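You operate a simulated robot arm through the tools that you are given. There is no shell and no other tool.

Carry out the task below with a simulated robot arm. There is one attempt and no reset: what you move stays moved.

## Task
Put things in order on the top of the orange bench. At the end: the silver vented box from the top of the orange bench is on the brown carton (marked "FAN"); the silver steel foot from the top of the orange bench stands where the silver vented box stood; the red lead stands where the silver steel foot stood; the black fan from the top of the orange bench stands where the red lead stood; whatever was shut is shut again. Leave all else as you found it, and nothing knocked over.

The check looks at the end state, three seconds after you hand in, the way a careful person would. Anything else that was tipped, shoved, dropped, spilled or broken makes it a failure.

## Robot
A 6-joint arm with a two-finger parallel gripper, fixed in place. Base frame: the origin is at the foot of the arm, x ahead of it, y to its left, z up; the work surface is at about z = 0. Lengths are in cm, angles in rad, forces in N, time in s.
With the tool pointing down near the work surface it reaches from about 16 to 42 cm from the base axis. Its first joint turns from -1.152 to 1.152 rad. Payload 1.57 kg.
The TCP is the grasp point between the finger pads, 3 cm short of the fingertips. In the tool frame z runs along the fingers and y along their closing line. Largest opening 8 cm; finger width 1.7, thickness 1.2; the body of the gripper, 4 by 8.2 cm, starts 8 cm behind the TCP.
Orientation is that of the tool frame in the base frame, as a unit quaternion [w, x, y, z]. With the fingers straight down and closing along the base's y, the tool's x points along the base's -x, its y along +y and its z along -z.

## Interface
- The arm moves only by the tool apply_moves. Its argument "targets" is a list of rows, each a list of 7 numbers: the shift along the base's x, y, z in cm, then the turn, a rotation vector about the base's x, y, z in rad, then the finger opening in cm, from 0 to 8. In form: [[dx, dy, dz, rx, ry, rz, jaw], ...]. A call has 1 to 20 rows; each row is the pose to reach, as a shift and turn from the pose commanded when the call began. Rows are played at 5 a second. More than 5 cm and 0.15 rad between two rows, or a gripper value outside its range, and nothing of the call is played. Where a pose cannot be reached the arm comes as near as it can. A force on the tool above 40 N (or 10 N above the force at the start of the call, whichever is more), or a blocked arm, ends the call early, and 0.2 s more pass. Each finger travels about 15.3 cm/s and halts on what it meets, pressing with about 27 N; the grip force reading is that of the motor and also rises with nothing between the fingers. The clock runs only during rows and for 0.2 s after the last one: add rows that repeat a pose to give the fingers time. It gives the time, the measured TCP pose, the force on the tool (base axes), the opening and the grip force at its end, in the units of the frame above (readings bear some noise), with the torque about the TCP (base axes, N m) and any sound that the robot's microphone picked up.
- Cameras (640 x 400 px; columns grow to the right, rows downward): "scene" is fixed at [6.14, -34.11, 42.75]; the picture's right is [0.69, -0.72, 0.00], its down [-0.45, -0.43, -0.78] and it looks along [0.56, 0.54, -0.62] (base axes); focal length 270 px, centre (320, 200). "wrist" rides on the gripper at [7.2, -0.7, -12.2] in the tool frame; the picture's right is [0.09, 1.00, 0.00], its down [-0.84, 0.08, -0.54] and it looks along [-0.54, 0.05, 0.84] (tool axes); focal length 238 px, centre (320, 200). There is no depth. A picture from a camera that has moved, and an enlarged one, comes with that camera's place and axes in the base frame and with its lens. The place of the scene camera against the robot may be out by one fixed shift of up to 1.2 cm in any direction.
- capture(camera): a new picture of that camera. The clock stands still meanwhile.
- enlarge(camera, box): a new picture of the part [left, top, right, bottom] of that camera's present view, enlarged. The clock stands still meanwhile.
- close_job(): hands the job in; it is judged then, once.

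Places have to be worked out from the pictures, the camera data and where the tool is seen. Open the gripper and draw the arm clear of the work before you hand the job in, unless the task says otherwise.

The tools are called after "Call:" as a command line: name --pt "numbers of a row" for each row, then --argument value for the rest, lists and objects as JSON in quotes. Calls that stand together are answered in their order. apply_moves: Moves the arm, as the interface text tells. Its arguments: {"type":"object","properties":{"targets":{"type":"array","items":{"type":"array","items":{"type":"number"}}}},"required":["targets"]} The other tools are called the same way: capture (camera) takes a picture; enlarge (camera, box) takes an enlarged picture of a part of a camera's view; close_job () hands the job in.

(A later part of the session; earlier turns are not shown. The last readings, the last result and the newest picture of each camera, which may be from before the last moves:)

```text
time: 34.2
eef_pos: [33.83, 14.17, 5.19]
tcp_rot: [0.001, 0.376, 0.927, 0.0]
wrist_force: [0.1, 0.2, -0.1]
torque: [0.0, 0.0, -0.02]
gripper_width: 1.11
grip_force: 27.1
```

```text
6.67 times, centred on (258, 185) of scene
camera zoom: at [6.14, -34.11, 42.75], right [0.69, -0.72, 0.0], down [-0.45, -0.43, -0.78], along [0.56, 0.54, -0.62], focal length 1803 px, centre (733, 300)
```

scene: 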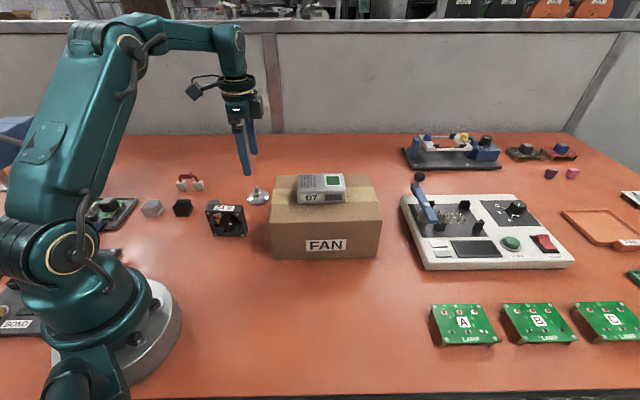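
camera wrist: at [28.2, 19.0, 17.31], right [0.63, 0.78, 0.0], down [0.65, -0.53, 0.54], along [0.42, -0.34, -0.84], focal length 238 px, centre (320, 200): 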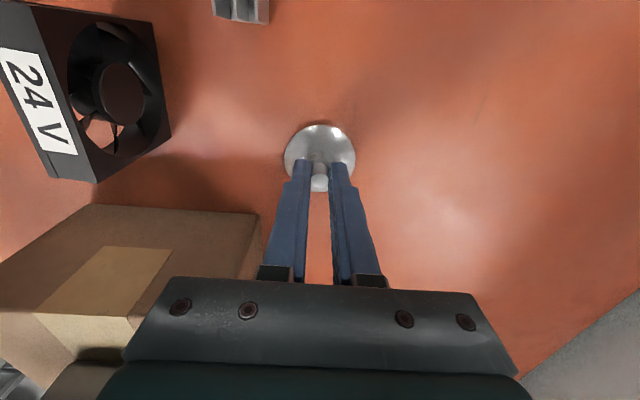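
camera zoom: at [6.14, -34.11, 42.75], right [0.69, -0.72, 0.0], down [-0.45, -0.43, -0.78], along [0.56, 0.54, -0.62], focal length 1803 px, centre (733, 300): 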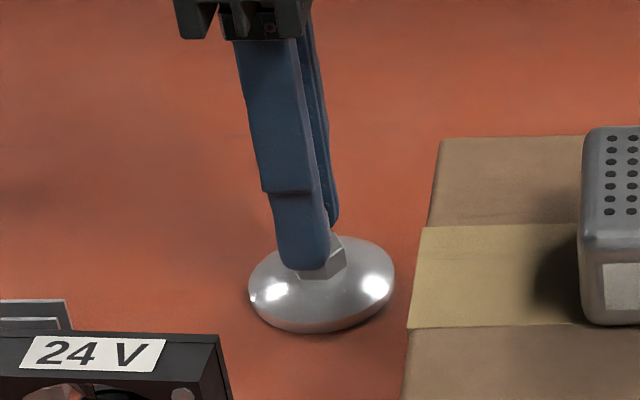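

The jaws hold the stud at 1.11 cm with 27 N. I lift slowly by a little and check that the foot follows.

Call:
apply_moves --pt "0 0 0.15 0 0 0 0" --pt "0 0 0.35 0 0 0 0" --pt "0 0 0.6 0 0 0 0" --pt "0 0 0.9 0 0 0 0" --pt "0 0 1.2 0 0 0 0"

Call:
capture --camera "wrist"

Call:
enlarge --camera "scene" --box '[218, 155, 298, 215]'

```text
time: 35.4
eef_pos: [33.84, 14.29, 6.36]
tcp_rot: [0.001, 0.376, 0.926, 0.0]
wrist_force: [0.6, 0.2, -1.3]
torque: [-0.03, 0.03, 0.0]
gripper_width: 1.16
grip_force: 26.4
```

```text
taken
camera wrist: at [28.16, 19.03, 18.48], right [0.63, 0.78, 0.0], down [0.65, -0.53, 0.54], along [0.42, -0.34, -0.84], focal length 238 px, centre (320, 200)
```

wrist: 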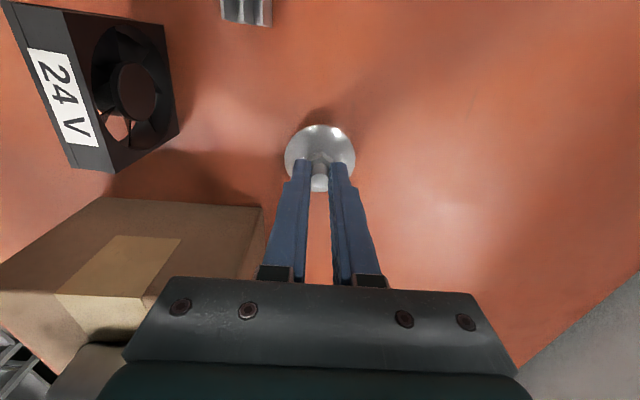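

```text
6.67 times, centred on (258, 185) of scene
camera zoom: at [6.14, -34.11, 42.75], right [0.69, -0.72, 0.0], down [-0.45, -0.43, -0.78], along [0.56, 0.54, -0.62], focal length 1803 px, centre (733, 300)
```

zoom: 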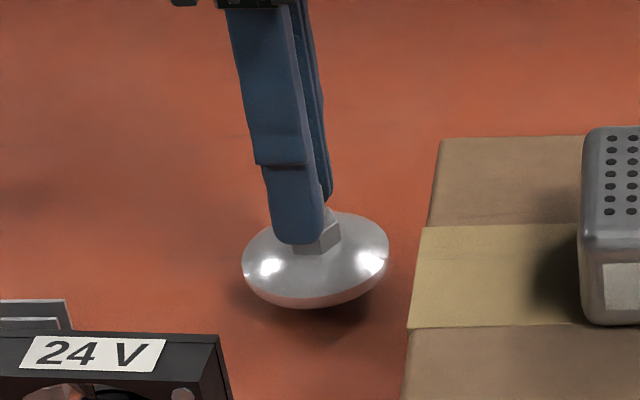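

The foot follows, hanging level (about 1.3 N). I raise it to travel height at a gentle rate.

Call:
apply_moves --pt "0 0 0.4 0 0 0 0" --pt "0 0 1.0 0 0 0 0" --pt "0 0 1.8 0 0 0 0" --pt "0 0 2.6 0 0 0 0" --pt "0 0 3.4 0 0 0 0" --pt "0 0 4.2 0 0 0 0" --pt "0 0 5.0 0 0 0 0" --pt "0 0 5.8 0 0 0 0" --pt "0 0 6.6 0 0 0 0" --pt "0 0 7.4 0 0 0 0" --pt "0 0 8.2 0 0 0 0" --pt "0 0 9.0 0 0 0 0" --pt "0 0 9.8 0 0 0 0" --pt "0 0 10.6 0 0 0 0" --pt "0 0 11.4 0 0 0 0" --pt "0 0 12 0 0 0 0" --pt "0 0 12.2 0 0 0 0"

Call:
capture --camera "wrist"

```text
time: 39.0
eef_pos: [33.86, 14.29, 18.54]
tcp_rot: [0.001, 0.376, 0.927, -0.001]
wrist_force: [0.0, 0.6, -0.7]
torque: [0.02, 0.03, 0.02]
gripper_width: 1.14
grip_force: 26.5
```

```text
taken
camera wrist: at [28.21, 19.02, 30.68], right [0.63, 0.78, 0.0], down [0.65, -0.53, 0.54], along [0.42, -0.34, -0.84], focal length 238 px, centre (320, 200)
```

wrist: 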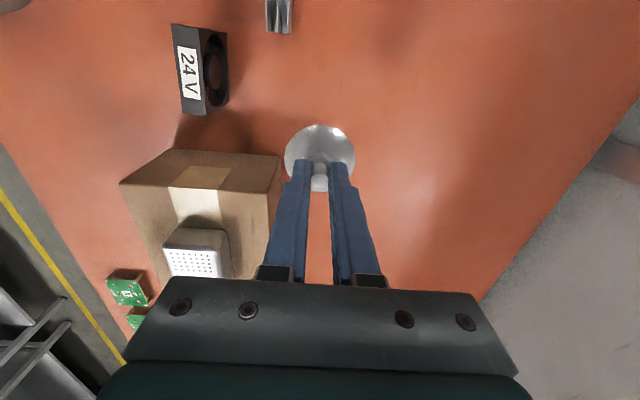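

Held well. I carry the foot over to the vented box's old place at (21.32, −18.38).

Call:
apply_moves --pt "-0.19 -0.49 0 0 0 0 0" --pt "-0.62 -1.63 0 0 0 0 0" --pt "-1.25 -3.26 0 0 0 0 0" --pt "-2.0 -5.21 0 0 0 0 0" --pt "-2.75 -7.17 0 0 0 0 0" --pt "-3.5 -9.12 0 0 0 0 0" --pt "-4.25 -11.07 0 0 0 0 0" --pt "-5.0 -13.03 0 0 0 0 0" --pt "-5.75 -14.98 0 0 0 0 0" --pt "-6.49 -16.94 0 0 0 0 0" --pt "-7.24 -18.89 0 0 0 0 0" --pt "-7.99 -20.84 0 0 0 0 0" --pt "-8.74 -22.8 0 0 0 0 0" --pt "-9.49 -24.75 0 0 0 0 0" --pt "-10.24 -26.71 0 0 0 0 0" --pt "-10.99 -28.66 0 0 0 0 0" --pt "-11.62 -30.29 0 0 0 0 0" --pt "-12.12 -31.59 0 0 0 0 0" --pt "-12.49 -32.57 0 0 0 0 0" --pt "-12.49 -32.57 0 0 0 0 0"

Call:
capture --camera "wrist"

Call:
capture --camera "scene"

```text
time: 43.2
eef_pos: [21.26, -18.38, 18.55]
tcp_rot: [0.0, 0.377, 0.926, 0.0]
wrist_force: [0.1, 0.1, -1.0]
torque: [0.02, 0.02, -0.01]
gripper_width: 1.16
grip_force: 27.2
```

```text
taken
camera wrist: at [15.69, -13.57, 30.65], right [0.63, 0.78, 0.0], down [0.65, -0.53, 0.54], along [0.42, -0.34, -0.84], focal length 238 px, centre (320, 200)
```

wrist: 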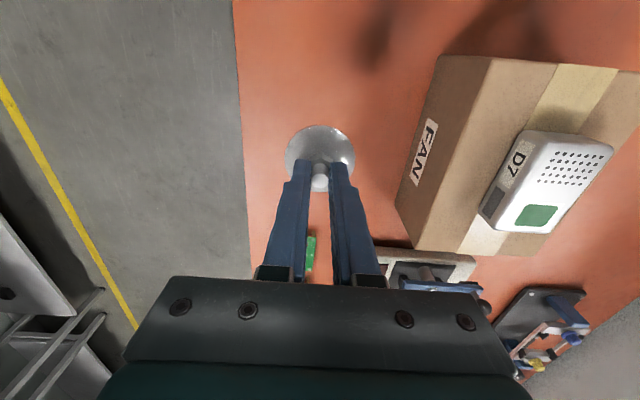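

```text
taken
```

scene: 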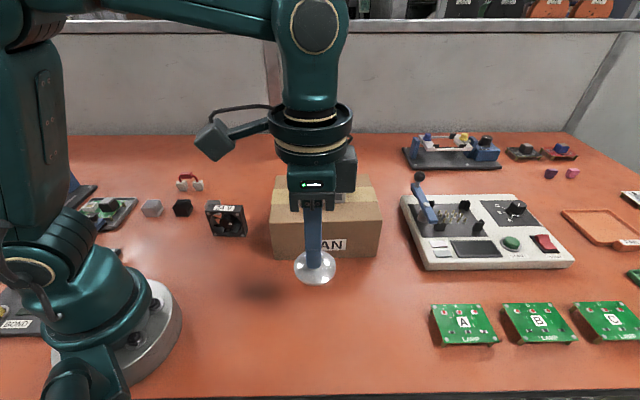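

The foot is over its new place. I lower it, stopping 0.4 cm above the expected contact height.

Call:
apply_moves --pt "0 0 -0.4 0 0 0 0" --pt "0 0 -1.2 0 0 0 0" --pt "0 0 -2.2 0 0 0 0" --pt "0 0 -3.2 0 0 0 0" --pt "0 0 -4.2 0 0 0 0" --pt "0 0 -5.2 0 0 0 0" --pt "0 0 -6.2 0 0 0 0" --pt "0 0 -7.2 0 0 0 0" --pt "0 0 -8.2 0 0 0 0" --pt "0 0 -9.2 0 0 0 0" --pt "0 0 -10.2 0 0 0 0" --pt "0 0 -11.2 0 0 0 0" --pt "0 0 -12.0 0 0 0 0" --pt "0 0 -12.6 0 0 0 0" --pt "0 0 -13.0 0 0 0 0" --pt "0 0 -13.0 0 0 0 0"

Call:
capture --camera "wrist"

Call:
enlarge --camera "scene" --box '[266, 270, 362, 330]'

```text
time: 46.6
eef_pos: [21.27, -18.24, 5.55]
tcp_rot: [0.0, 0.376, 0.927, -0.001]
wrist_force: [0.8, -0.3, -0.5]
torque: [0.01, 0.0, 0.02]
gripper_width: 1.16
grip_force: 26.8
```

```text
taken
camera wrist: at [15.69, -13.54, 17.7], right [0.63, 0.78, 0.0], down [0.65, -0.53, 0.54], along [0.42, -0.34, -0.84], focal length 238 px, centre (320, 200)
```

wrist: 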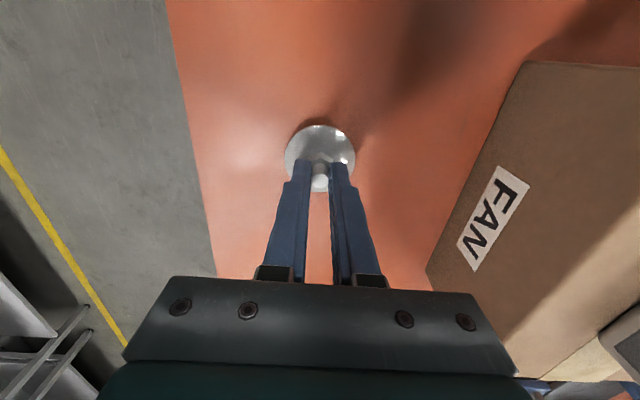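

```text
6.67 times, centred on (314, 300) of scene
camera zoom: at [6.14, -34.11, 42.75], right [0.69, -0.72, 0.0], down [-0.45, -0.43, -0.78], along [0.56, 0.54, -0.62], focal length 1803 px, centre (360, -467)
```

zoom: 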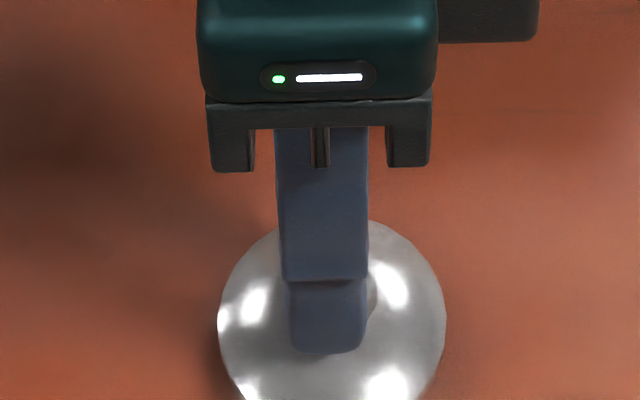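

The pose matches the old box-grip pose. I lower the last few millimetres in small steps while reading the force.

Call:
apply_moves --pt "0 0 -0.15 0 0 0 0" --pt "0 0 -0.3 0 0 0 0"

Call:
apply_moves --pt "0 0 -0.05 0 0 0 0" --pt "0 0 -0.1 0 0 0 0"

```text
time: 47.2
eef_pos: [21.32, -18.25, 5.23]
tcp_rot: [0.001, 0.376, 0.927, 0.0]
wrist_force: [0.1, 0.2, -1.1]
torque: [-0.02, 0.0, -0.03]
gripper_width: 1.13
grip_force: 26.6
```

```text
time: 47.8
eef_pos: [21.29, -18.33, 5.11]
tcp_rot: [0.001, 0.376, 0.927, 0.0]
wrist_force: [-1.4, 0.5, 1.7]
torque: [0.01, 0.02, 0.01]
gripper_width: 1.13
grip_force: 26.6
```

The foot just touches the bench (force turned to +1.7 N). I open the fingers gently and rise.

Call:
apply_moves --pt "0 0 0 0 0 0 1.3" --pt "0 0 0 0 0 0 2" --pt "0 0 0 0 0 0 3" --pt "0 0 0 0 0 0 4" --pt "0 0 0 0 0 0 4"

Call:
capture --camera "wrist"

Call:
apply_moves --pt "0 0 1 0 0 0 4" --pt "0 0 3 0 0 0 4" --pt "0 0 5 0 0 0 4" --pt "0 0 7 0 0 0 4" --pt "0 0 9 0 0 0 4" --pt "0 0 9 0 0 0 4"

Call:
capture --camera "wrist"

Call:
enlarge --camera "wrist" --box '[240, 80, 400, 180]'

```text
time: 49.0
eef_pos: [21.36, -18.34, 5.1]
tcp_rot: [0.0, 0.377, 0.926, 0.0]
wrist_force: [0.5, -0.3, -0.6]
torque: [0.02, 0.01, 0.02]
gripper_width: 3.98
grip_force: 0.1
```

```text
taken
camera wrist: at [15.71, -13.57, 17.3], right [0.63, 0.78, 0.0], down [0.65, -0.53, 0.54], along [0.42, -0.34, -0.84], focal length 238 px, centre (320, 200)
```

wrist: 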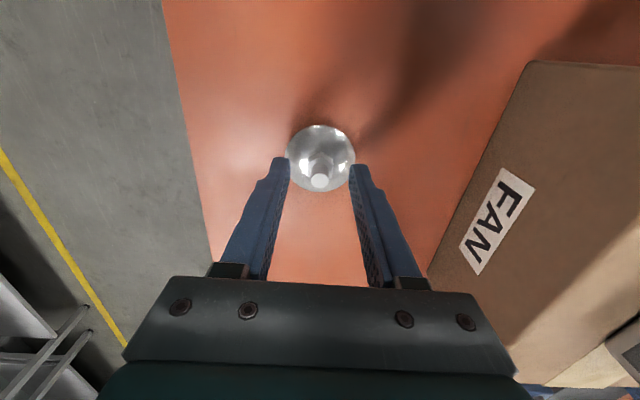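

```text
time: 50.4
eef_pos: [21.42, -18.3, 14.19]
tcp_rot: [0.0, 0.376, 0.927, 0.0]
wrist_force: [0.7, -0.1, 0.1]
torque: [-0.03, -0.02, 0.01]
gripper_width: 4.01
grip_force: 0.0
```

```text
taken
camera wrist: at [15.7, -13.57, 26.29], right [0.63, 0.78, 0.0], down [0.65, -0.53, 0.54], along [0.42, -0.34, -0.84], focal length 238 px, centre (320, 200)
```

wrist: 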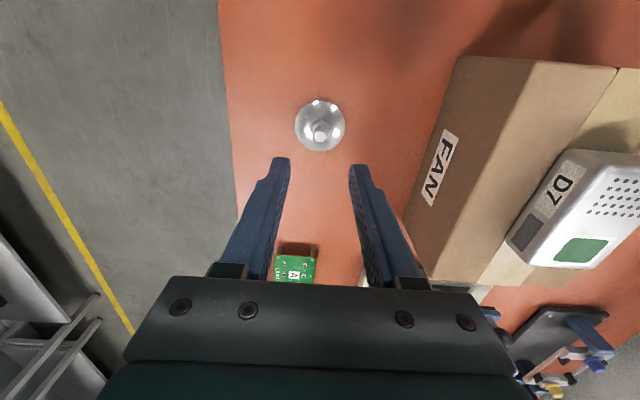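

```text
4.00 times, centred on (320, 130) of wrist
camera zoom: at [15.7, -13.57, 26.29], right [0.63, 0.78, 0.0], down [0.65, -0.53, 0.54], along [0.42, -0.34, -0.84], focal length 953 px, centre (320, 480)
```

zoom: 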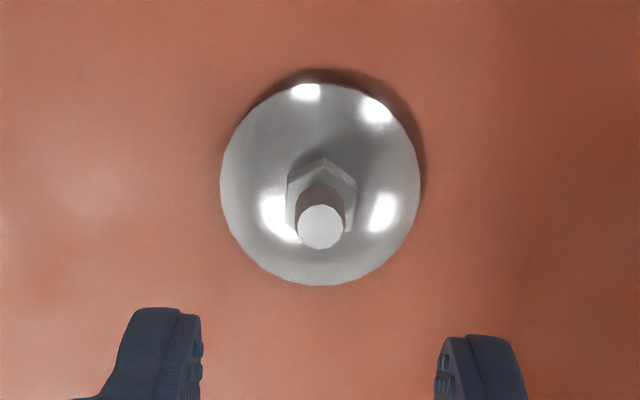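

The foot stands exactly at the box's old place. Next is the red lead; I rise and swing over to it (about (24, 30)).

Call:
apply_moves --pt "0 0 2 0 0 0 4" --pt "0 1 4 0 0 0 4" --pt "0.1 3 4 0 0 0 5" --pt "0.2 6 4 0 0 0 6" --pt "0.4 10 4 0 0 0 6" --pt "0.6 14 4 0 0 0 6" --pt "0.8 18 4 0 0 0 6" --pt "1.0 22 4 0 0 0 6" --pt "1.3 26 4 0 0 0 6" --pt "1.6 30 4 0 0 0 6" --pt "1.8 34 4 0 0 0 6" --pt "2.1 38 4 0 0 0 6" --pt "2.3 42 3 0 0 0 6" --pt "2.5 45 2 0 0 0 6" --pt "2.7 47.5 0 0 0 0 6" --pt "2.7 48.5 -1 0 0 0 6" --pt "2.7 48.5 -1 0 0 0 6"

Call:
capture --camera "wrist"

Call:
enlarge --camera "wrist" --box '[240, 80, 400, 180]'

Call:
capture --camera "scene"

```text
time: 54.0
eef_pos: [24.07, 30.21, 13.12]
tcp_rot: [0.001, 0.377, 0.926, 0.0]
wrist_force: [-0.2, -0.8, 0.3]
torque: [0.0, -0.01, 0.0]
gripper_width: 6.03
grip_force: 0.0
```

```text
taken
camera wrist: at [18.42, 34.98, 25.29], right [0.63, 0.78, 0.0], down [0.65, -0.53, 0.54], along [0.42, -0.34, -0.84], focal length 238 px, centre (320, 200)
```

wrist: 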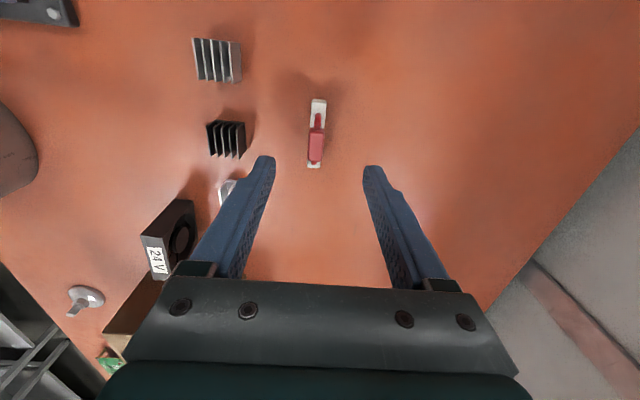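

```text
4.00 times, centred on (320, 130) of wrist
camera zoom: at [18.42, 34.98, 25.29], right [0.63, 0.78, 0.0], down [0.65, -0.53, 0.54], along [0.42, -0.34, -0.84], focal length 953 px, centre (320, 480)
```

zoom: 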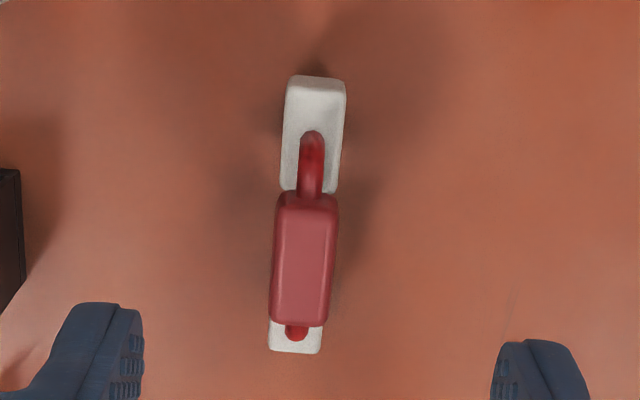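

```text
taken
```

scene: 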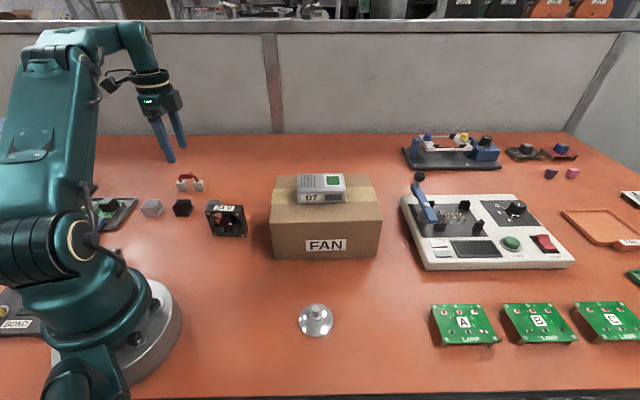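

I have the lead in view, nearly aligned with the jaws. I zoom on it from both cameras to get its heights and exact angle.

Call:
enlarge --camera "scene" --box '[162, 160, 226, 200]'

Call:
enlarge --camera "wrist" --box '[284, 90, 348, 180]'

```text
10.00 times, centred on (194, 180) of scene
camera zoom: at [6.14, -34.11, 42.75], right [0.69, -0.72, 0.0], down [-0.45, -0.43, -0.78], along [0.56, 0.54, -0.62], focal length 2704 px, centre (1580, 400)
```

zoom: 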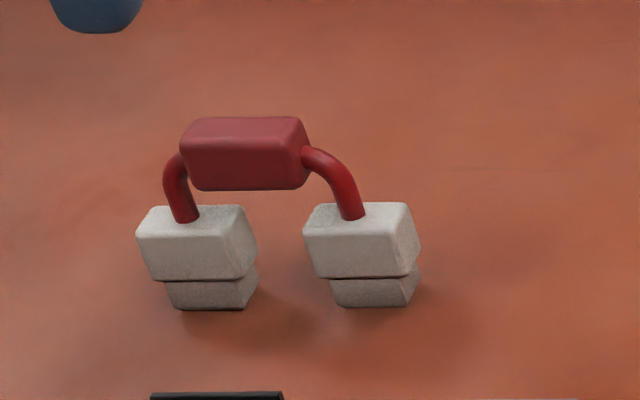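

```text
4.44 times, centred on (316, 135) of wrist
camera zoom: at [18.42, 34.98, 25.29], right [0.63, 0.78, 0.0], down [0.65, -0.53, 0.54], along [0.42, -0.34, -0.84], focal length 1059 px, centre (338, 489)
```

zoom: 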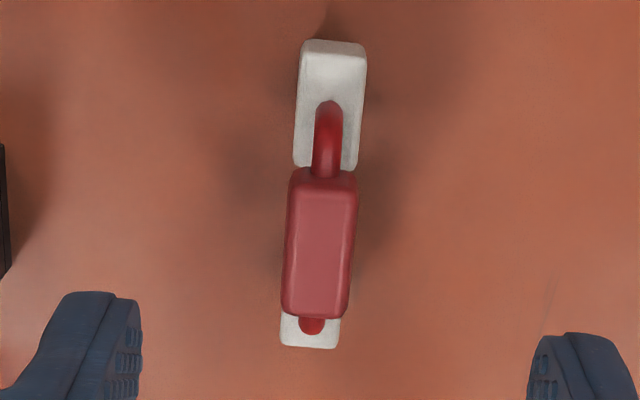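

The lead is aligned with the tool; its centre is at tool (−0.2, −0.38), and its sleeve is 1.3 wide at z≈4.0–5.3 above plugs 2.4 high. I centre over it and come down part way to verify.

Call:
apply_moves --pt "-0.12 -0.41 0 0 0 0 5" --pt "-0.12 -0.41 -2 0 0 0 4" --pt "-0.12 -0.41 -4 0 0 0 4" --pt "-0.12 -0.41 -4 0 0 0 4"

Call:
enlarge --camera "wrist" --box '[240, 80, 400, 180]'

Call:
enlarge --camera "scene" --box '[154, 140, 234, 200]'

```text
time: 55.0
eef_pos: [23.91, 29.81, 9.16]
tcp_rot: [0.001, 0.376, 0.926, 0.0]
wrist_force: [0.8, 0.3, -0.3]
torque: [-0.01, 0.02, 0.03]
gripper_width: 4.0
grip_force: 0.1
```

```text
4.00 times, centred on (320, 130) of wrist
camera zoom: at [18.27, 34.6, 21.31], right [0.63, 0.78, 0.0], down [0.65, -0.53, 0.54], along [0.42, -0.34, -0.84], focal length 953 px, centre (320, 480)
```

zoom: 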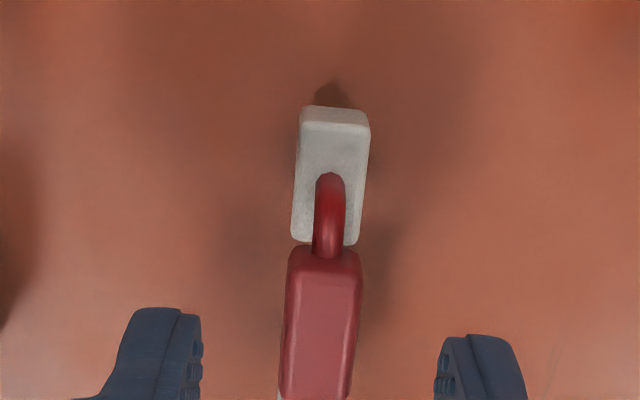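

```text
6.67 times, centred on (194, 170) of scene
camera zoom: at [6.14, -34.11, 42.75], right [0.69, -0.72, 0.0], down [-0.45, -0.43, -0.78], along [0.56, 0.54, -0.62], focal length 1803 px, centre (1160, 400)
```

zoom: 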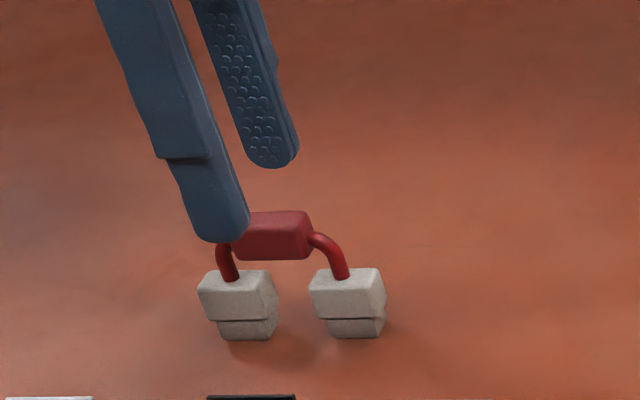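

It is centred. I lower to grip height (tips at z≈2.85, above the plugs) and close on the sleeve.

Call:
apply_moves --pt "0 0 -1.2 0 0 0 4" --pt "0 0 -2.4 0 0 0 4" --pt "0 0 -3.27 0 0 0 4" --pt "0 0 -3.27 0 0 0 4" --pt "0 0 -3.27 0 0 0 3" --pt "0 0 -3.27 0 0 0 2" --pt "0 0 -3.27 0 0 0 1" --pt "0 0 -3.27 0 0 0 0" --pt "0 0 -3.27 0 0 0 0"

Call:
capture --camera "wrist"

Call:
enlarge --camera "scene" --box '[154, 140, 234, 200]'

```text
time: 57.0
eef_pos: [23.8, 29.84, 5.79]
tcp_rot: [0.001, 0.377, 0.926, -0.001]
wrist_force: [-0.5, -0.6, -0.2]
torque: [-0.01, -0.03, -0.01]
gripper_width: 1.29
grip_force: 26.8
```

```text
taken
camera wrist: at [18.27, 34.55, 18.02], right [0.63, 0.78, 0.0], down [0.65, -0.53, 0.54], along [0.42, -0.34, -0.84], focal length 238 px, centre (320, 200)
```

wrist: 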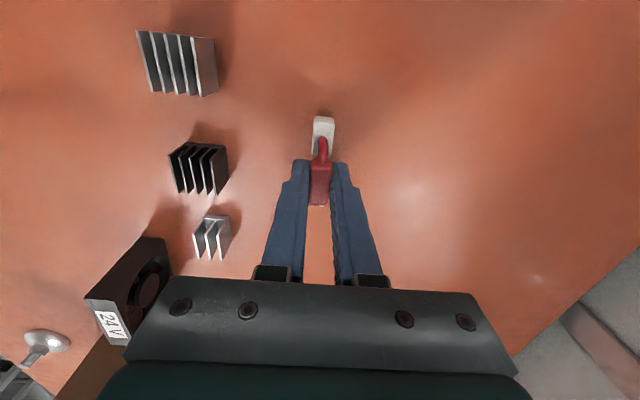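

```text
6.67 times, centred on (194, 170) of scene
camera zoom: at [6.14, -34.11, 42.75], right [0.69, -0.72, 0.0], down [-0.45, -0.43, -0.78], along [0.56, 0.54, -0.62], focal length 1803 px, centre (1160, 400)
```

zoom: 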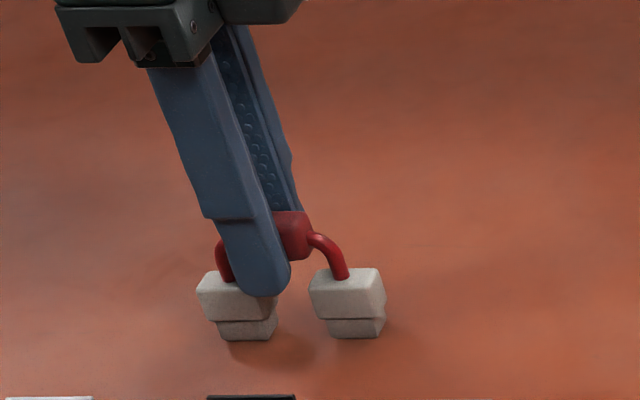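

The sleeve is gripped at 1.29 cm. I lift slowly a little and check.

Call:
apply_moves --pt "0 0 0.15 0 0 0 0" --pt "0 0 0.35 0 0 0 0" --pt "0 0 0.6 0 0 0 0" --pt "0 0 0.9 0 0 0 0" --pt "0 0 1.3 0 0 0 0"

Call:
enlarge --camera "scene" --box '[154, 140, 234, 200]'

Call:
capture --camera "wrist"

```text
time: 58.2
eef_pos: [23.91, 29.77, 7.23]
tcp_rot: [0.001, 0.377, 0.926, 0.0]
wrist_force: [-0.3, 0.4, -0.4]
torque: [0.02, -0.01, -0.01]
gripper_width: 1.26
grip_force: 27.5
```

```text
6.67 times, centred on (194, 170) of scene
camera zoom: at [6.14, -34.11, 42.75], right [0.69, -0.72, 0.0], down [-0.45, -0.43, -0.78], along [0.56, 0.54, -0.62], focal length 1803 px, centre (1160, 400)
```

zoom: 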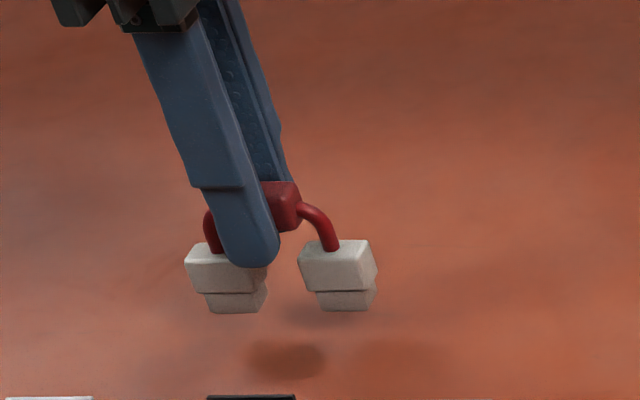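

```text
taken
camera wrist: at [18.26, 34.56, 19.33], right [0.63, 0.78, 0.0], down [0.65, -0.53, 0.54], along [0.42, -0.34, -0.84], focal length 238 px, centre (320, 200)
```

wrist: 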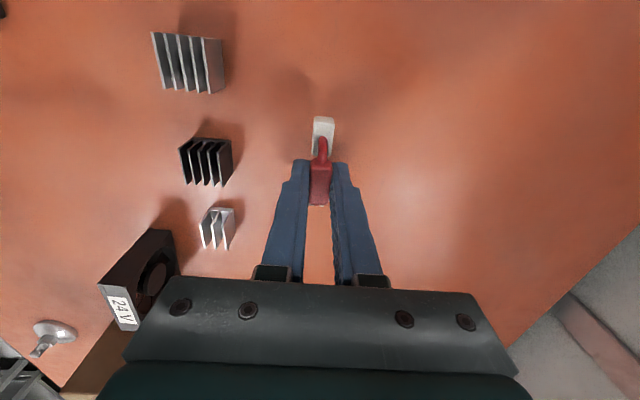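

The lead hangs level and follows. I raise it a bit more and carry it to the foot's old place at (33.8, 14.2).

Call:
apply_moves --pt "0 0 0.5 0 0 0 0" --pt "0 0 1.3 0 0 0 0" --pt "0 0 2.2 0 0 0 0" --pt "0 0 3.1 0 0 0 0" --pt "0 0 4.0 0 0 0 0" --pt "0 0 4.6 0 0 0 0" --pt "0.4 -0.62 4.8 0 0 0 0" --pt "1.2 -1.87 4.8 0 0 0 0" --pt "2.2 -3.43 4.8 0 0 0 0" --pt "3.2 -4.99 4.8 0 0 0 0" --pt "4.2 -6.55 4.8 0 0 0 0" --pt "5.2 -8.11 4.8 0 0 0 0" --pt "6.2 -9.68 4.8 0 0 0 0" --pt "7.2 -11.24 4.8 0 0 0 0" --pt "8.2 -12.8 4.8 0 0 0 0" --pt "9.1 -14.2 4.8 0 0 0 0" --pt "9.7 -15.14 4.8 0 0 0 0" --pt "9.99 -15.59 4.8 0 0 0 0" --pt "9.99 -15.59 4.8 0 0 0 0"

Call:
capture --camera "wrist"

Call:
capture --camera "scene"

```text
time: 62.2
eef_pos: [33.95, 14.2, 11.86]
tcp_rot: [0.0, 0.376, 0.927, 0.0]
wrist_force: [-0.5, -0.9, 0.1]
torque: [0.01, 0.02, -0.01]
gripper_width: 1.26
grip_force: 26.8
```

```text
taken
camera wrist: at [28.32, 18.97, 24.12], right [0.63, 0.78, 0.0], down [0.65, -0.53, 0.54], along [0.42, -0.34, -0.84], focal length 238 px, centre (320, 200)
```

wrist: 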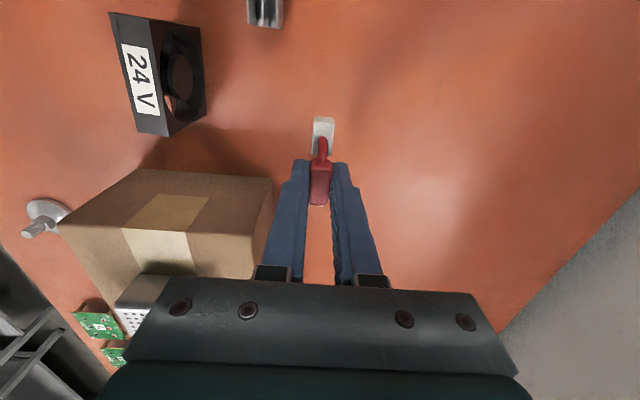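

```text
taken
```

scene: 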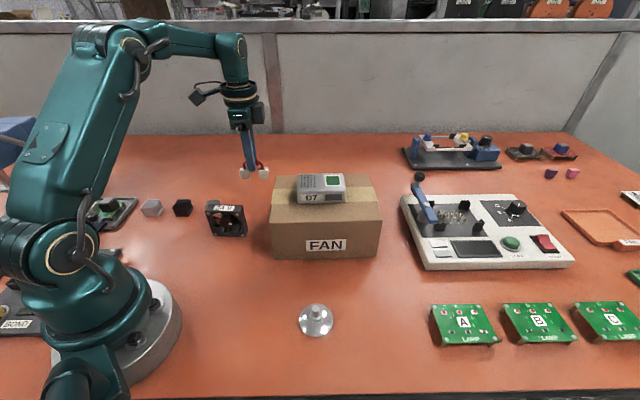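

The lead is over the foot's old place. I lower it to just above contact, then the last bit in small steps.

Call:
apply_moves --pt "0 0 -0.5 0 0 0 0" --pt "0 0 -1.4 0 0 0 0" --pt "0 0 -2.3 0 0 0 0" --pt "0 0 -3.2 0 0 0 0" --pt "0 0 -4.1 0 0 0 0" --pt "0 0 -4.9 0 0 0 0" --pt "0 0 -5.4 0 0 0 0" --pt "0 0 -5.8 0 0 0 0" --pt "0 0 -5.8 0 0 0 0"

Call:
apply_moves --pt "0 0 -0.1 0 0 0 0" --pt "0 0 -0.22 0 0 0 0"

Call:
enlarge --camera "scene" --box '[218, 155, 298, 215]'

```text
time: 64.2
eef_pos: [33.99, 14.22, 6.11]
tcp_rot: [0.001, 0.376, 0.927, -0.001]
wrist_force: [0.9, -0.1, -0.8]
torque: [0.0, 0.02, 0.02]
gripper_width: 1.25
grip_force: 27.0
```

```text
time: 64.8
eef_pos: [33.94, 14.34, 5.9]
tcp_rot: [0.001, 0.377, 0.926, 0.0]
wrist_force: [0.4, 0.6, -0.2]
torque: [-0.01, 0.0, 0.02]
gripper_width: 1.25
grip_force: 26.8
```

```text
6.67 times, centred on (258, 185) of scene
camera zoom: at [6.14, -34.11, 42.75], right [0.69, -0.72, 0.0], down [-0.45, -0.43, -0.78], along [0.56, 0.54, -0.62], focal length 1803 px, centre (733, 300)
```

zoom: 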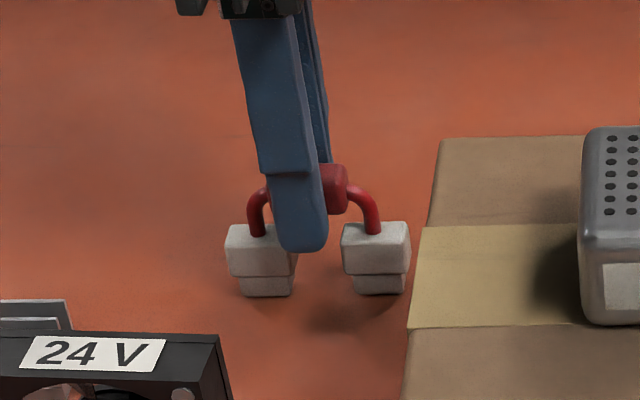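

No contact yet. I keep lowering in small steps.

Call:
apply_moves --pt "0 0 -0.06 0 0 0 0" --pt "0 0 -0.12 0 0 0 0"

Call:
apply_moves --pt "0 0 -0.05 0 0 0 0" --pt "0 0 -0.1 0 0 0 0"

Call:
enlarge --camera "scene" --box '[218, 155, 298, 215]'

```text
time: 65.4
eef_pos: [33.95, 14.33, 5.8]
tcp_rot: [0.0, 0.377, 0.926, -0.001]
wrist_force: [-0.9, 0.5, 5.5]
torque: [0.04, 0.11, 0.02]
gripper_width: 1.27
grip_force: 27.5
```

```text
time: 66.0
eef_pos: [34.03, 14.27, 5.9]
tcp_rot: [0.002, 0.376, 0.927, 0.0]
wrist_force: [-4.4, -0.3, 19.2]
torque: [-0.04, 0.14, 0.03]
gripper_width: 1.25
grip_force: 26.8
```

```text
6.67 times, centred on (258, 185) of scene
camera zoom: at [6.13, -34.12, 42.75], right [0.69, -0.72, 0.0], down [-0.45, -0.43, -0.78], along [0.56, 0.54, -0.62], focal length 1803 px, centre (733, 300)
```

zoom: 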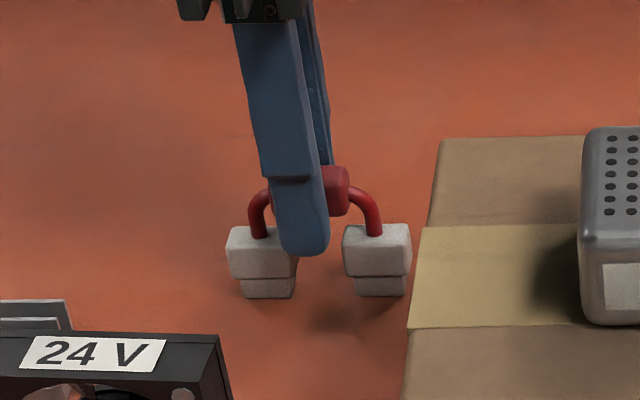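

Contact (19 N pushing). I back off 1.2 mm to relieve it, then open the fingers.

Call:
apply_moves --pt "0 0 0.06 0 0 0 0" --pt "0 0 0.12 0 0 0 0" --pt "0 0 0.12 0 0 0 0"

Call:
apply_moves --pt "0 0 0 0 0 0 1.5" --pt "0 0 0 0 0 0 2.2" --pt "0 0 0 0 0 0 3" --pt "0 0 0 0 0 0 4" --pt "0 0 0 0 0 0 4"

Call:
capture --camera "wrist"

Call:
enlarge --camera "scene" --box '[218, 155, 298, 215]'

```text
time: 66.8
eef_pos: [33.82, 14.22, 5.69]
tcp_rot: [0.001, 0.377, 0.926, -0.001]
wrist_force: [1.1, 0.0, 1.3]
torque: [-0.07, -0.04, 0.0]
gripper_width: 1.26
grip_force: 27.5
```

```text
time: 68.0
eef_pos: [33.87, 14.01, 5.8]
tcp_rot: [0.001, 0.376, 0.927, 0.0]
wrist_force: [0.4, -0.5, 0.9]
torque: [-0.03, -0.03, 0.01]
gripper_width: 3.99
grip_force: 0.0
```

```text
taken
camera wrist: at [28.25, 18.95, 17.99], right [0.63, 0.78, 0.0], down [0.65, -0.53, 0.54], along [0.42, -0.34, -0.84], focal length 238 px, centre (320, 200)
```

wrist: 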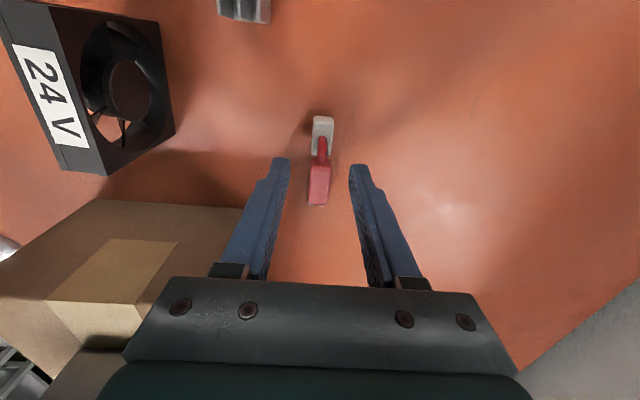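

```text
6.67 times, centred on (258, 185) of scene
camera zoom: at [6.14, -34.11, 42.75], right [0.69, -0.72, 0.0], down [-0.45, -0.43, -0.78], along [0.56, 0.54, -0.62], focal length 1803 px, centre (733, 300)
```

zoom: 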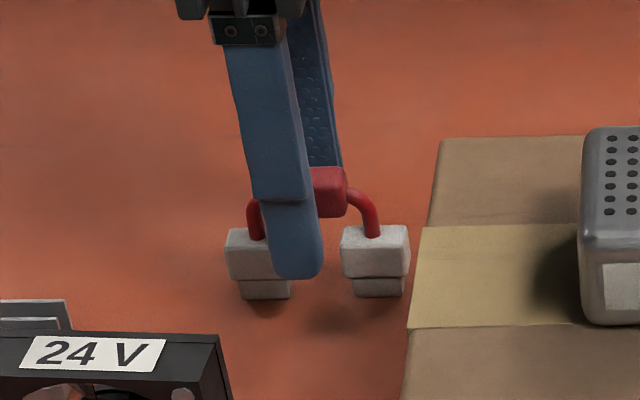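

The lead stands free. I rise and move over the fan.

Call:
apply_moves --pt "0 0 1 0 0 0 4" --pt "0 0 3 0 0 0 4" --pt "0 0 5.5 0 0 0 4" --pt "0 0 8 0 0 0 4" --pt "0 0 10 0 0 0 4" --pt "-2 -1 11 0 0 0 5" --pt "-4.5 -2.2 11 0 0 0 6" --pt "-7 -3.4 11 0 0 0 6" --pt "-9.5 -4.6 11 0 0 0 6" --pt "-11.2 -5.4 11 0 0 0 6" --pt "-11.2 -5.4 11 0 0 0 6"

Call:
capture --camera "wrist"

Call:
enlarge --camera "wrist" --box '[240, 80, 400, 180]'

Call:
capture --camera "scene"

```text
time: 70.4
eef_pos: [22.75, 8.79, 16.84]
tcp_rot: [0.001, 0.376, 0.927, -0.001]
wrist_force: [-0.2, 0.5, -0.6]
torque: [-0.02, -0.01, 0.0]
gripper_width: 6.0
grip_force: 0.0
```

```text
taken
camera wrist: at [17.06, 13.59, 28.97], right [0.63, 0.78, 0.0], down [0.65, -0.53, 0.54], along [0.42, -0.34, -0.84], focal length 238 px, centre (320, 200)
```

wrist: 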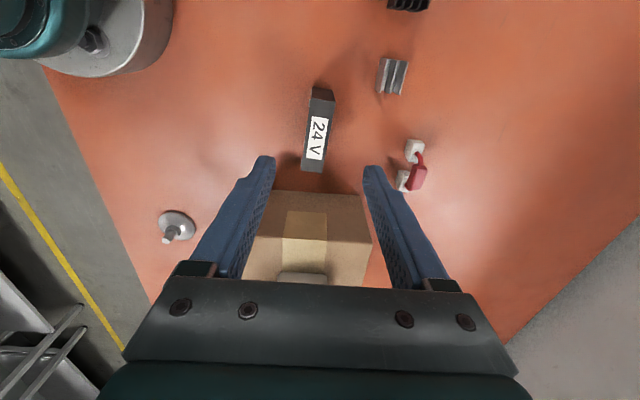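

```text
4.00 times, centred on (320, 130) of wrist
camera zoom: at [17.06, 13.59, 28.97], right [0.63, 0.78, 0.0], down [0.65, -0.53, 0.54], along [0.42, -0.34, -0.84], focal length 953 px, centre (320, 480)
```

zoom: 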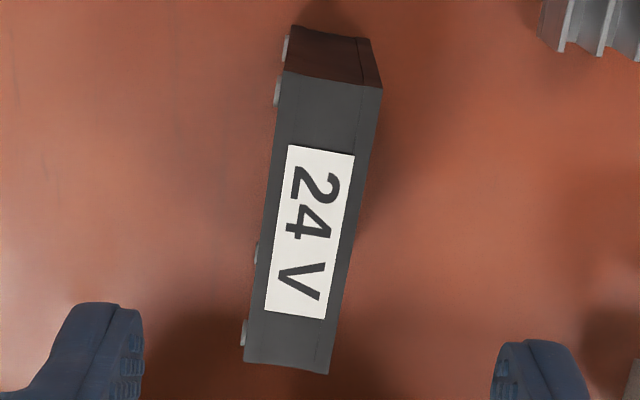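

```text
taken
```

scene: 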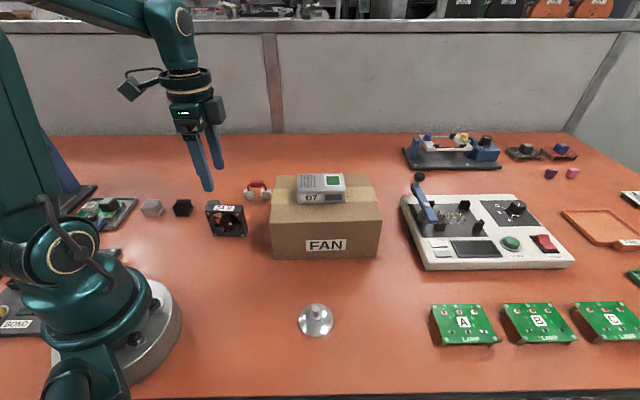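

The fan's centre is at tool (−0.08, −0.29), turned 0.075 rad from the tool, 7.1 high and 2.1 thick. I zoom in on its face before choosing the grip.

Call:
enlarge --camera "scene" --box '[194, 195, 258, 240]'

Call:
enlarge --camera "scene" --box '[218, 165, 298, 215]'

```text
8.89 times, centred on (226, 218) of scene
camera zoom: at [6.14, -34.11, 42.75], right [0.69, -0.72, 0.0], down [-0.45, -0.43, -0.78], along [0.56, 0.54, -0.62], focal length 2403 px, centre (1156, 44)
```

zoom: 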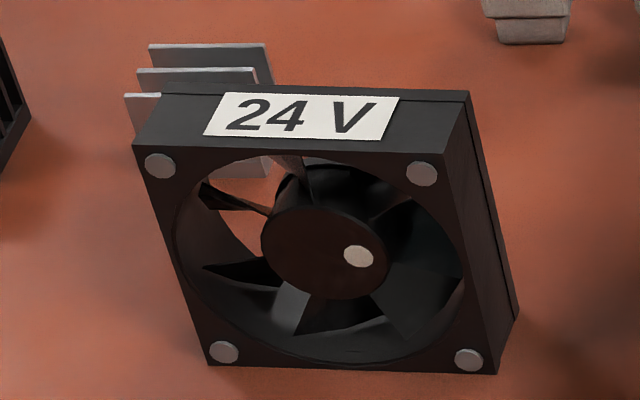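

```text
8.00 times, centred on (258, 190) of scene
camera zoom: at [6.14, -34.11, 42.75], right [0.69, -0.72, 0.0], down [-0.45, -0.43, -0.78], along [0.56, 0.54, -0.62], focal length 2163 px, centre (816, 280)
```

zoom: 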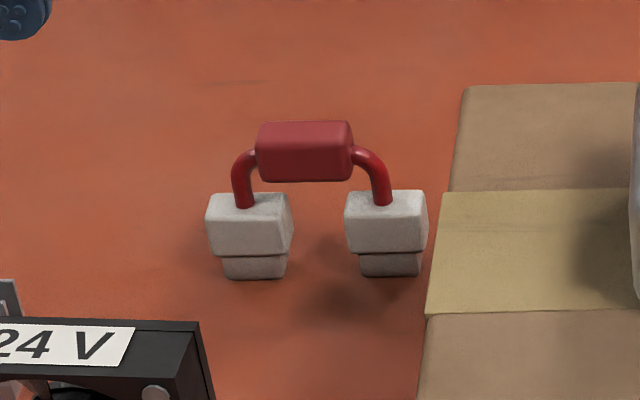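

The frame's top bar is flat with a slightly recessed hub, so I'll grip across the thickness at mid-length. I align (shift and a −0.075 rad turn) and come down to just above it for a check.

Call:
apply_moves --pt "-0.15 -0.26 -1 0 0 -0.04 5" --pt "-0.15 -0.26 -3 0 0 -0.075 5" --pt "-0.15 -0.26 -5 0 0 -0.075 5" --pt "-0.15 -0.26 -6 0 0 -0.075 5" --pt "-0.15 -0.26 -6 0 0 -0.075 5"

Call:
capture --camera "wrist"

Call:
enlarge --camera "wrist" --box '[240, 80, 400, 220]'

```text
time: 71.6
eef_pos: [22.66, 8.62, 10.79]
tcp_rot: [0.001, 0.411, 0.912, -0.001]
wrist_force: [-0.4, 0.2, -0.7]
torque: [0.01, -0.02, 0.01]
gripper_width: 5.02
grip_force: 0.1
```

```text
taken
camera wrist: at [17.33, 13.74, 22.98], right [0.68, 0.73, 0.0], down [0.61, -0.57, 0.54], along [0.4, -0.37, -0.84], focal length 238 px, centre (320, 200)
```

wrist: 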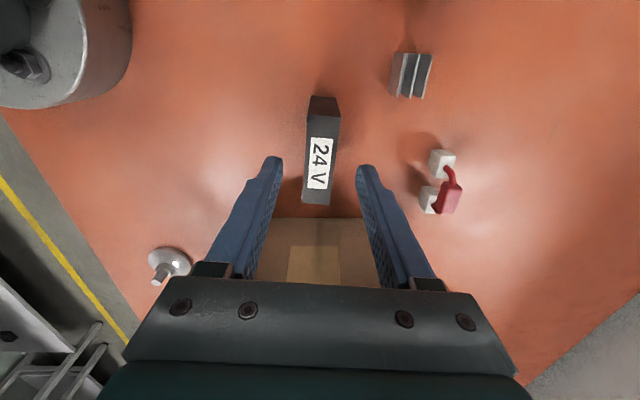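

```text
2.86 times, centred on (320, 150) of wrist
camera zoom: at [17.33, 13.74, 22.98], right [0.68, 0.73, 0.0], down [0.61, -0.57, 0.54], along [0.4, -0.37, -0.84], focal length 681 px, centre (320, 343)
```

zoom: 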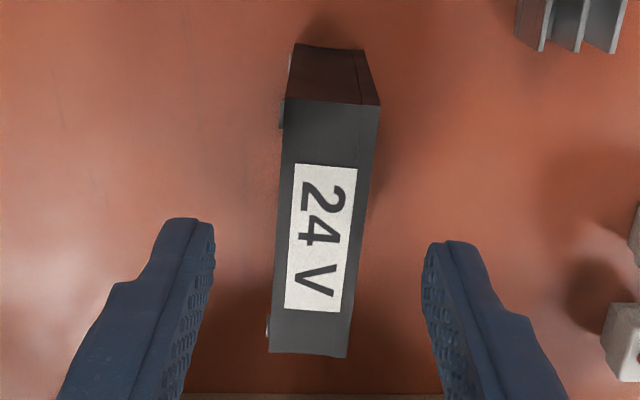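

The fan is now centred and squared to the jaws. I lower to grip height (tips at z≈2.2) and close.

Call:
apply_moves --pt "0 0 -1.5 0 0 0 5" --pt "0 0 -3 0 0 0 5" --pt "0 0 -4.5 0 0 0 5" --pt "0 0 -5.6 0 0 0 5" --pt "0 0 -5.6 0 0 0 5" --pt "0 0 -5.6 0 0 0 4" --pt "0 0 -5.6 0 0 0 3" --pt "0 0 -5.6 0 0 0 2" --pt "0 0 -5.6 0 0 0 0" --pt "0 0 -5.6 0 0 0 0" --pt "0 0 -5.6 0 0 0 0"

Call:
capture --camera "wrist"

Call:
enlarge --camera "scene" --box '[178, 170, 274, 245]'

```text
time: 74.0
eef_pos: [22.45, 8.48, 5.21]
tcp_rot: [0.001, 0.411, 0.912, -0.001]
wrist_force: [0.1, -1.2, 0.0]
torque: [-0.06, -0.05, -0.02]
gripper_width: 2.17
grip_force: 26.5
```

```text
taken
camera wrist: at [17.24, 13.74, 17.4], right [0.68, 0.73, 0.0], down [0.61, -0.57, 0.54], along [0.4, -0.37, -0.84], focal length 238 px, centre (320, 200)
```

wrist: 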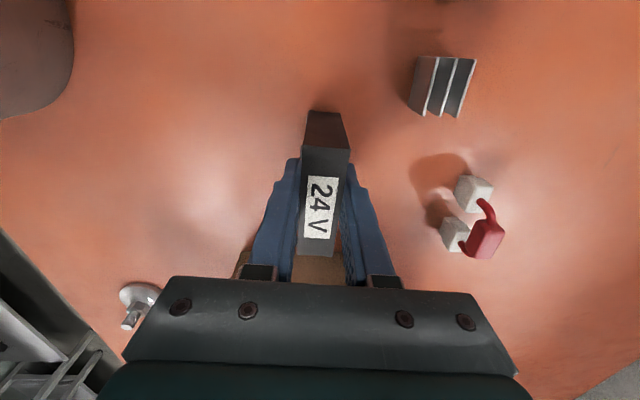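

```text
5.33 times, centred on (226, 208) of scene
camera zoom: at [6.14, -34.11, 42.75], right [0.69, -0.72, 0.0], down [-0.45, -0.43, -0.78], along [0.56, 0.54, -0.62], focal length 1442 px, centre (821, 160)
```

zoom: 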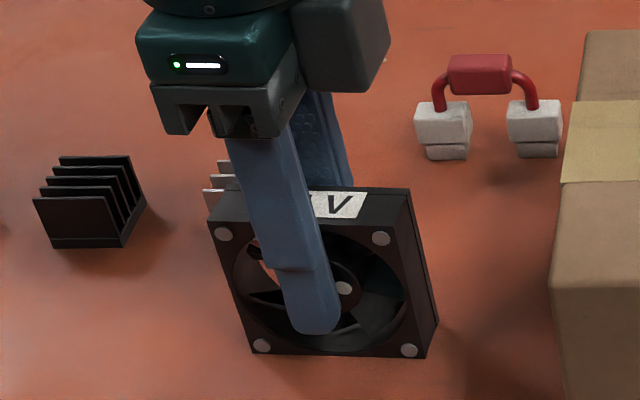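

Gripped at 2.17 cm. I lift slowly by about 1.3 cm and check.

Call:
apply_moves --pt "0 0 0.15 0 0 0 0" --pt "0 0 0.35 0 0 0 0" --pt "0 0 0.6 0 0 0 0" --pt "0 0 0.9 0 0 0 0" --pt "0 0 1.3 0 0 0 0"

Call:
capture --camera "wrist"

Call:
enlarge --camera "scene" --box '[178, 170, 274, 245]'

```text
time: 75.2
eef_pos: [22.6, 8.51, 6.4]
tcp_rot: [0.002, 0.411, 0.912, -0.001]
wrist_force: [-0.9, -0.7, -0.8]
torque: [0.03, 0.02, 0.02]
gripper_width: 2.13
grip_force: 27.2
```

```text
taken
camera wrist: at [17.26, 13.71, 18.71], right [0.68, 0.73, 0.0], down [0.61, -0.57, 0.54], along [0.4, -0.37, -0.84], focal length 238 px, centre (320, 200)
```

wrist: 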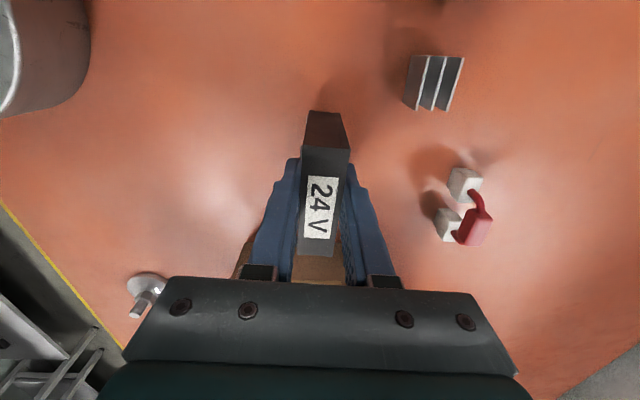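

```text
5.33 times, centred on (226, 208) of scene
camera zoom: at [6.14, -34.11, 42.75], right [0.69, -0.72, 0.0], down [-0.45, -0.43, -0.78], along [0.56, 0.54, -0.62], focal length 1442 px, centre (821, 160)
```

zoom: 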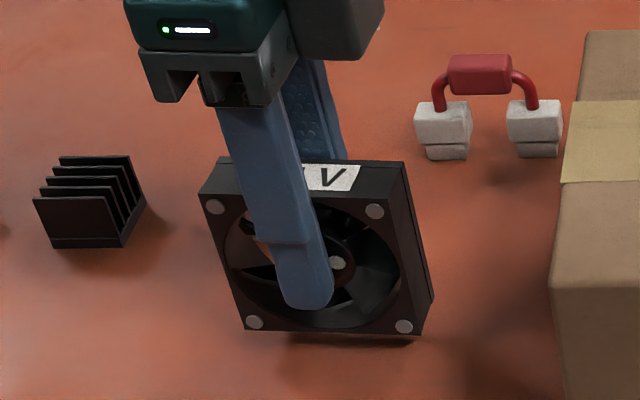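

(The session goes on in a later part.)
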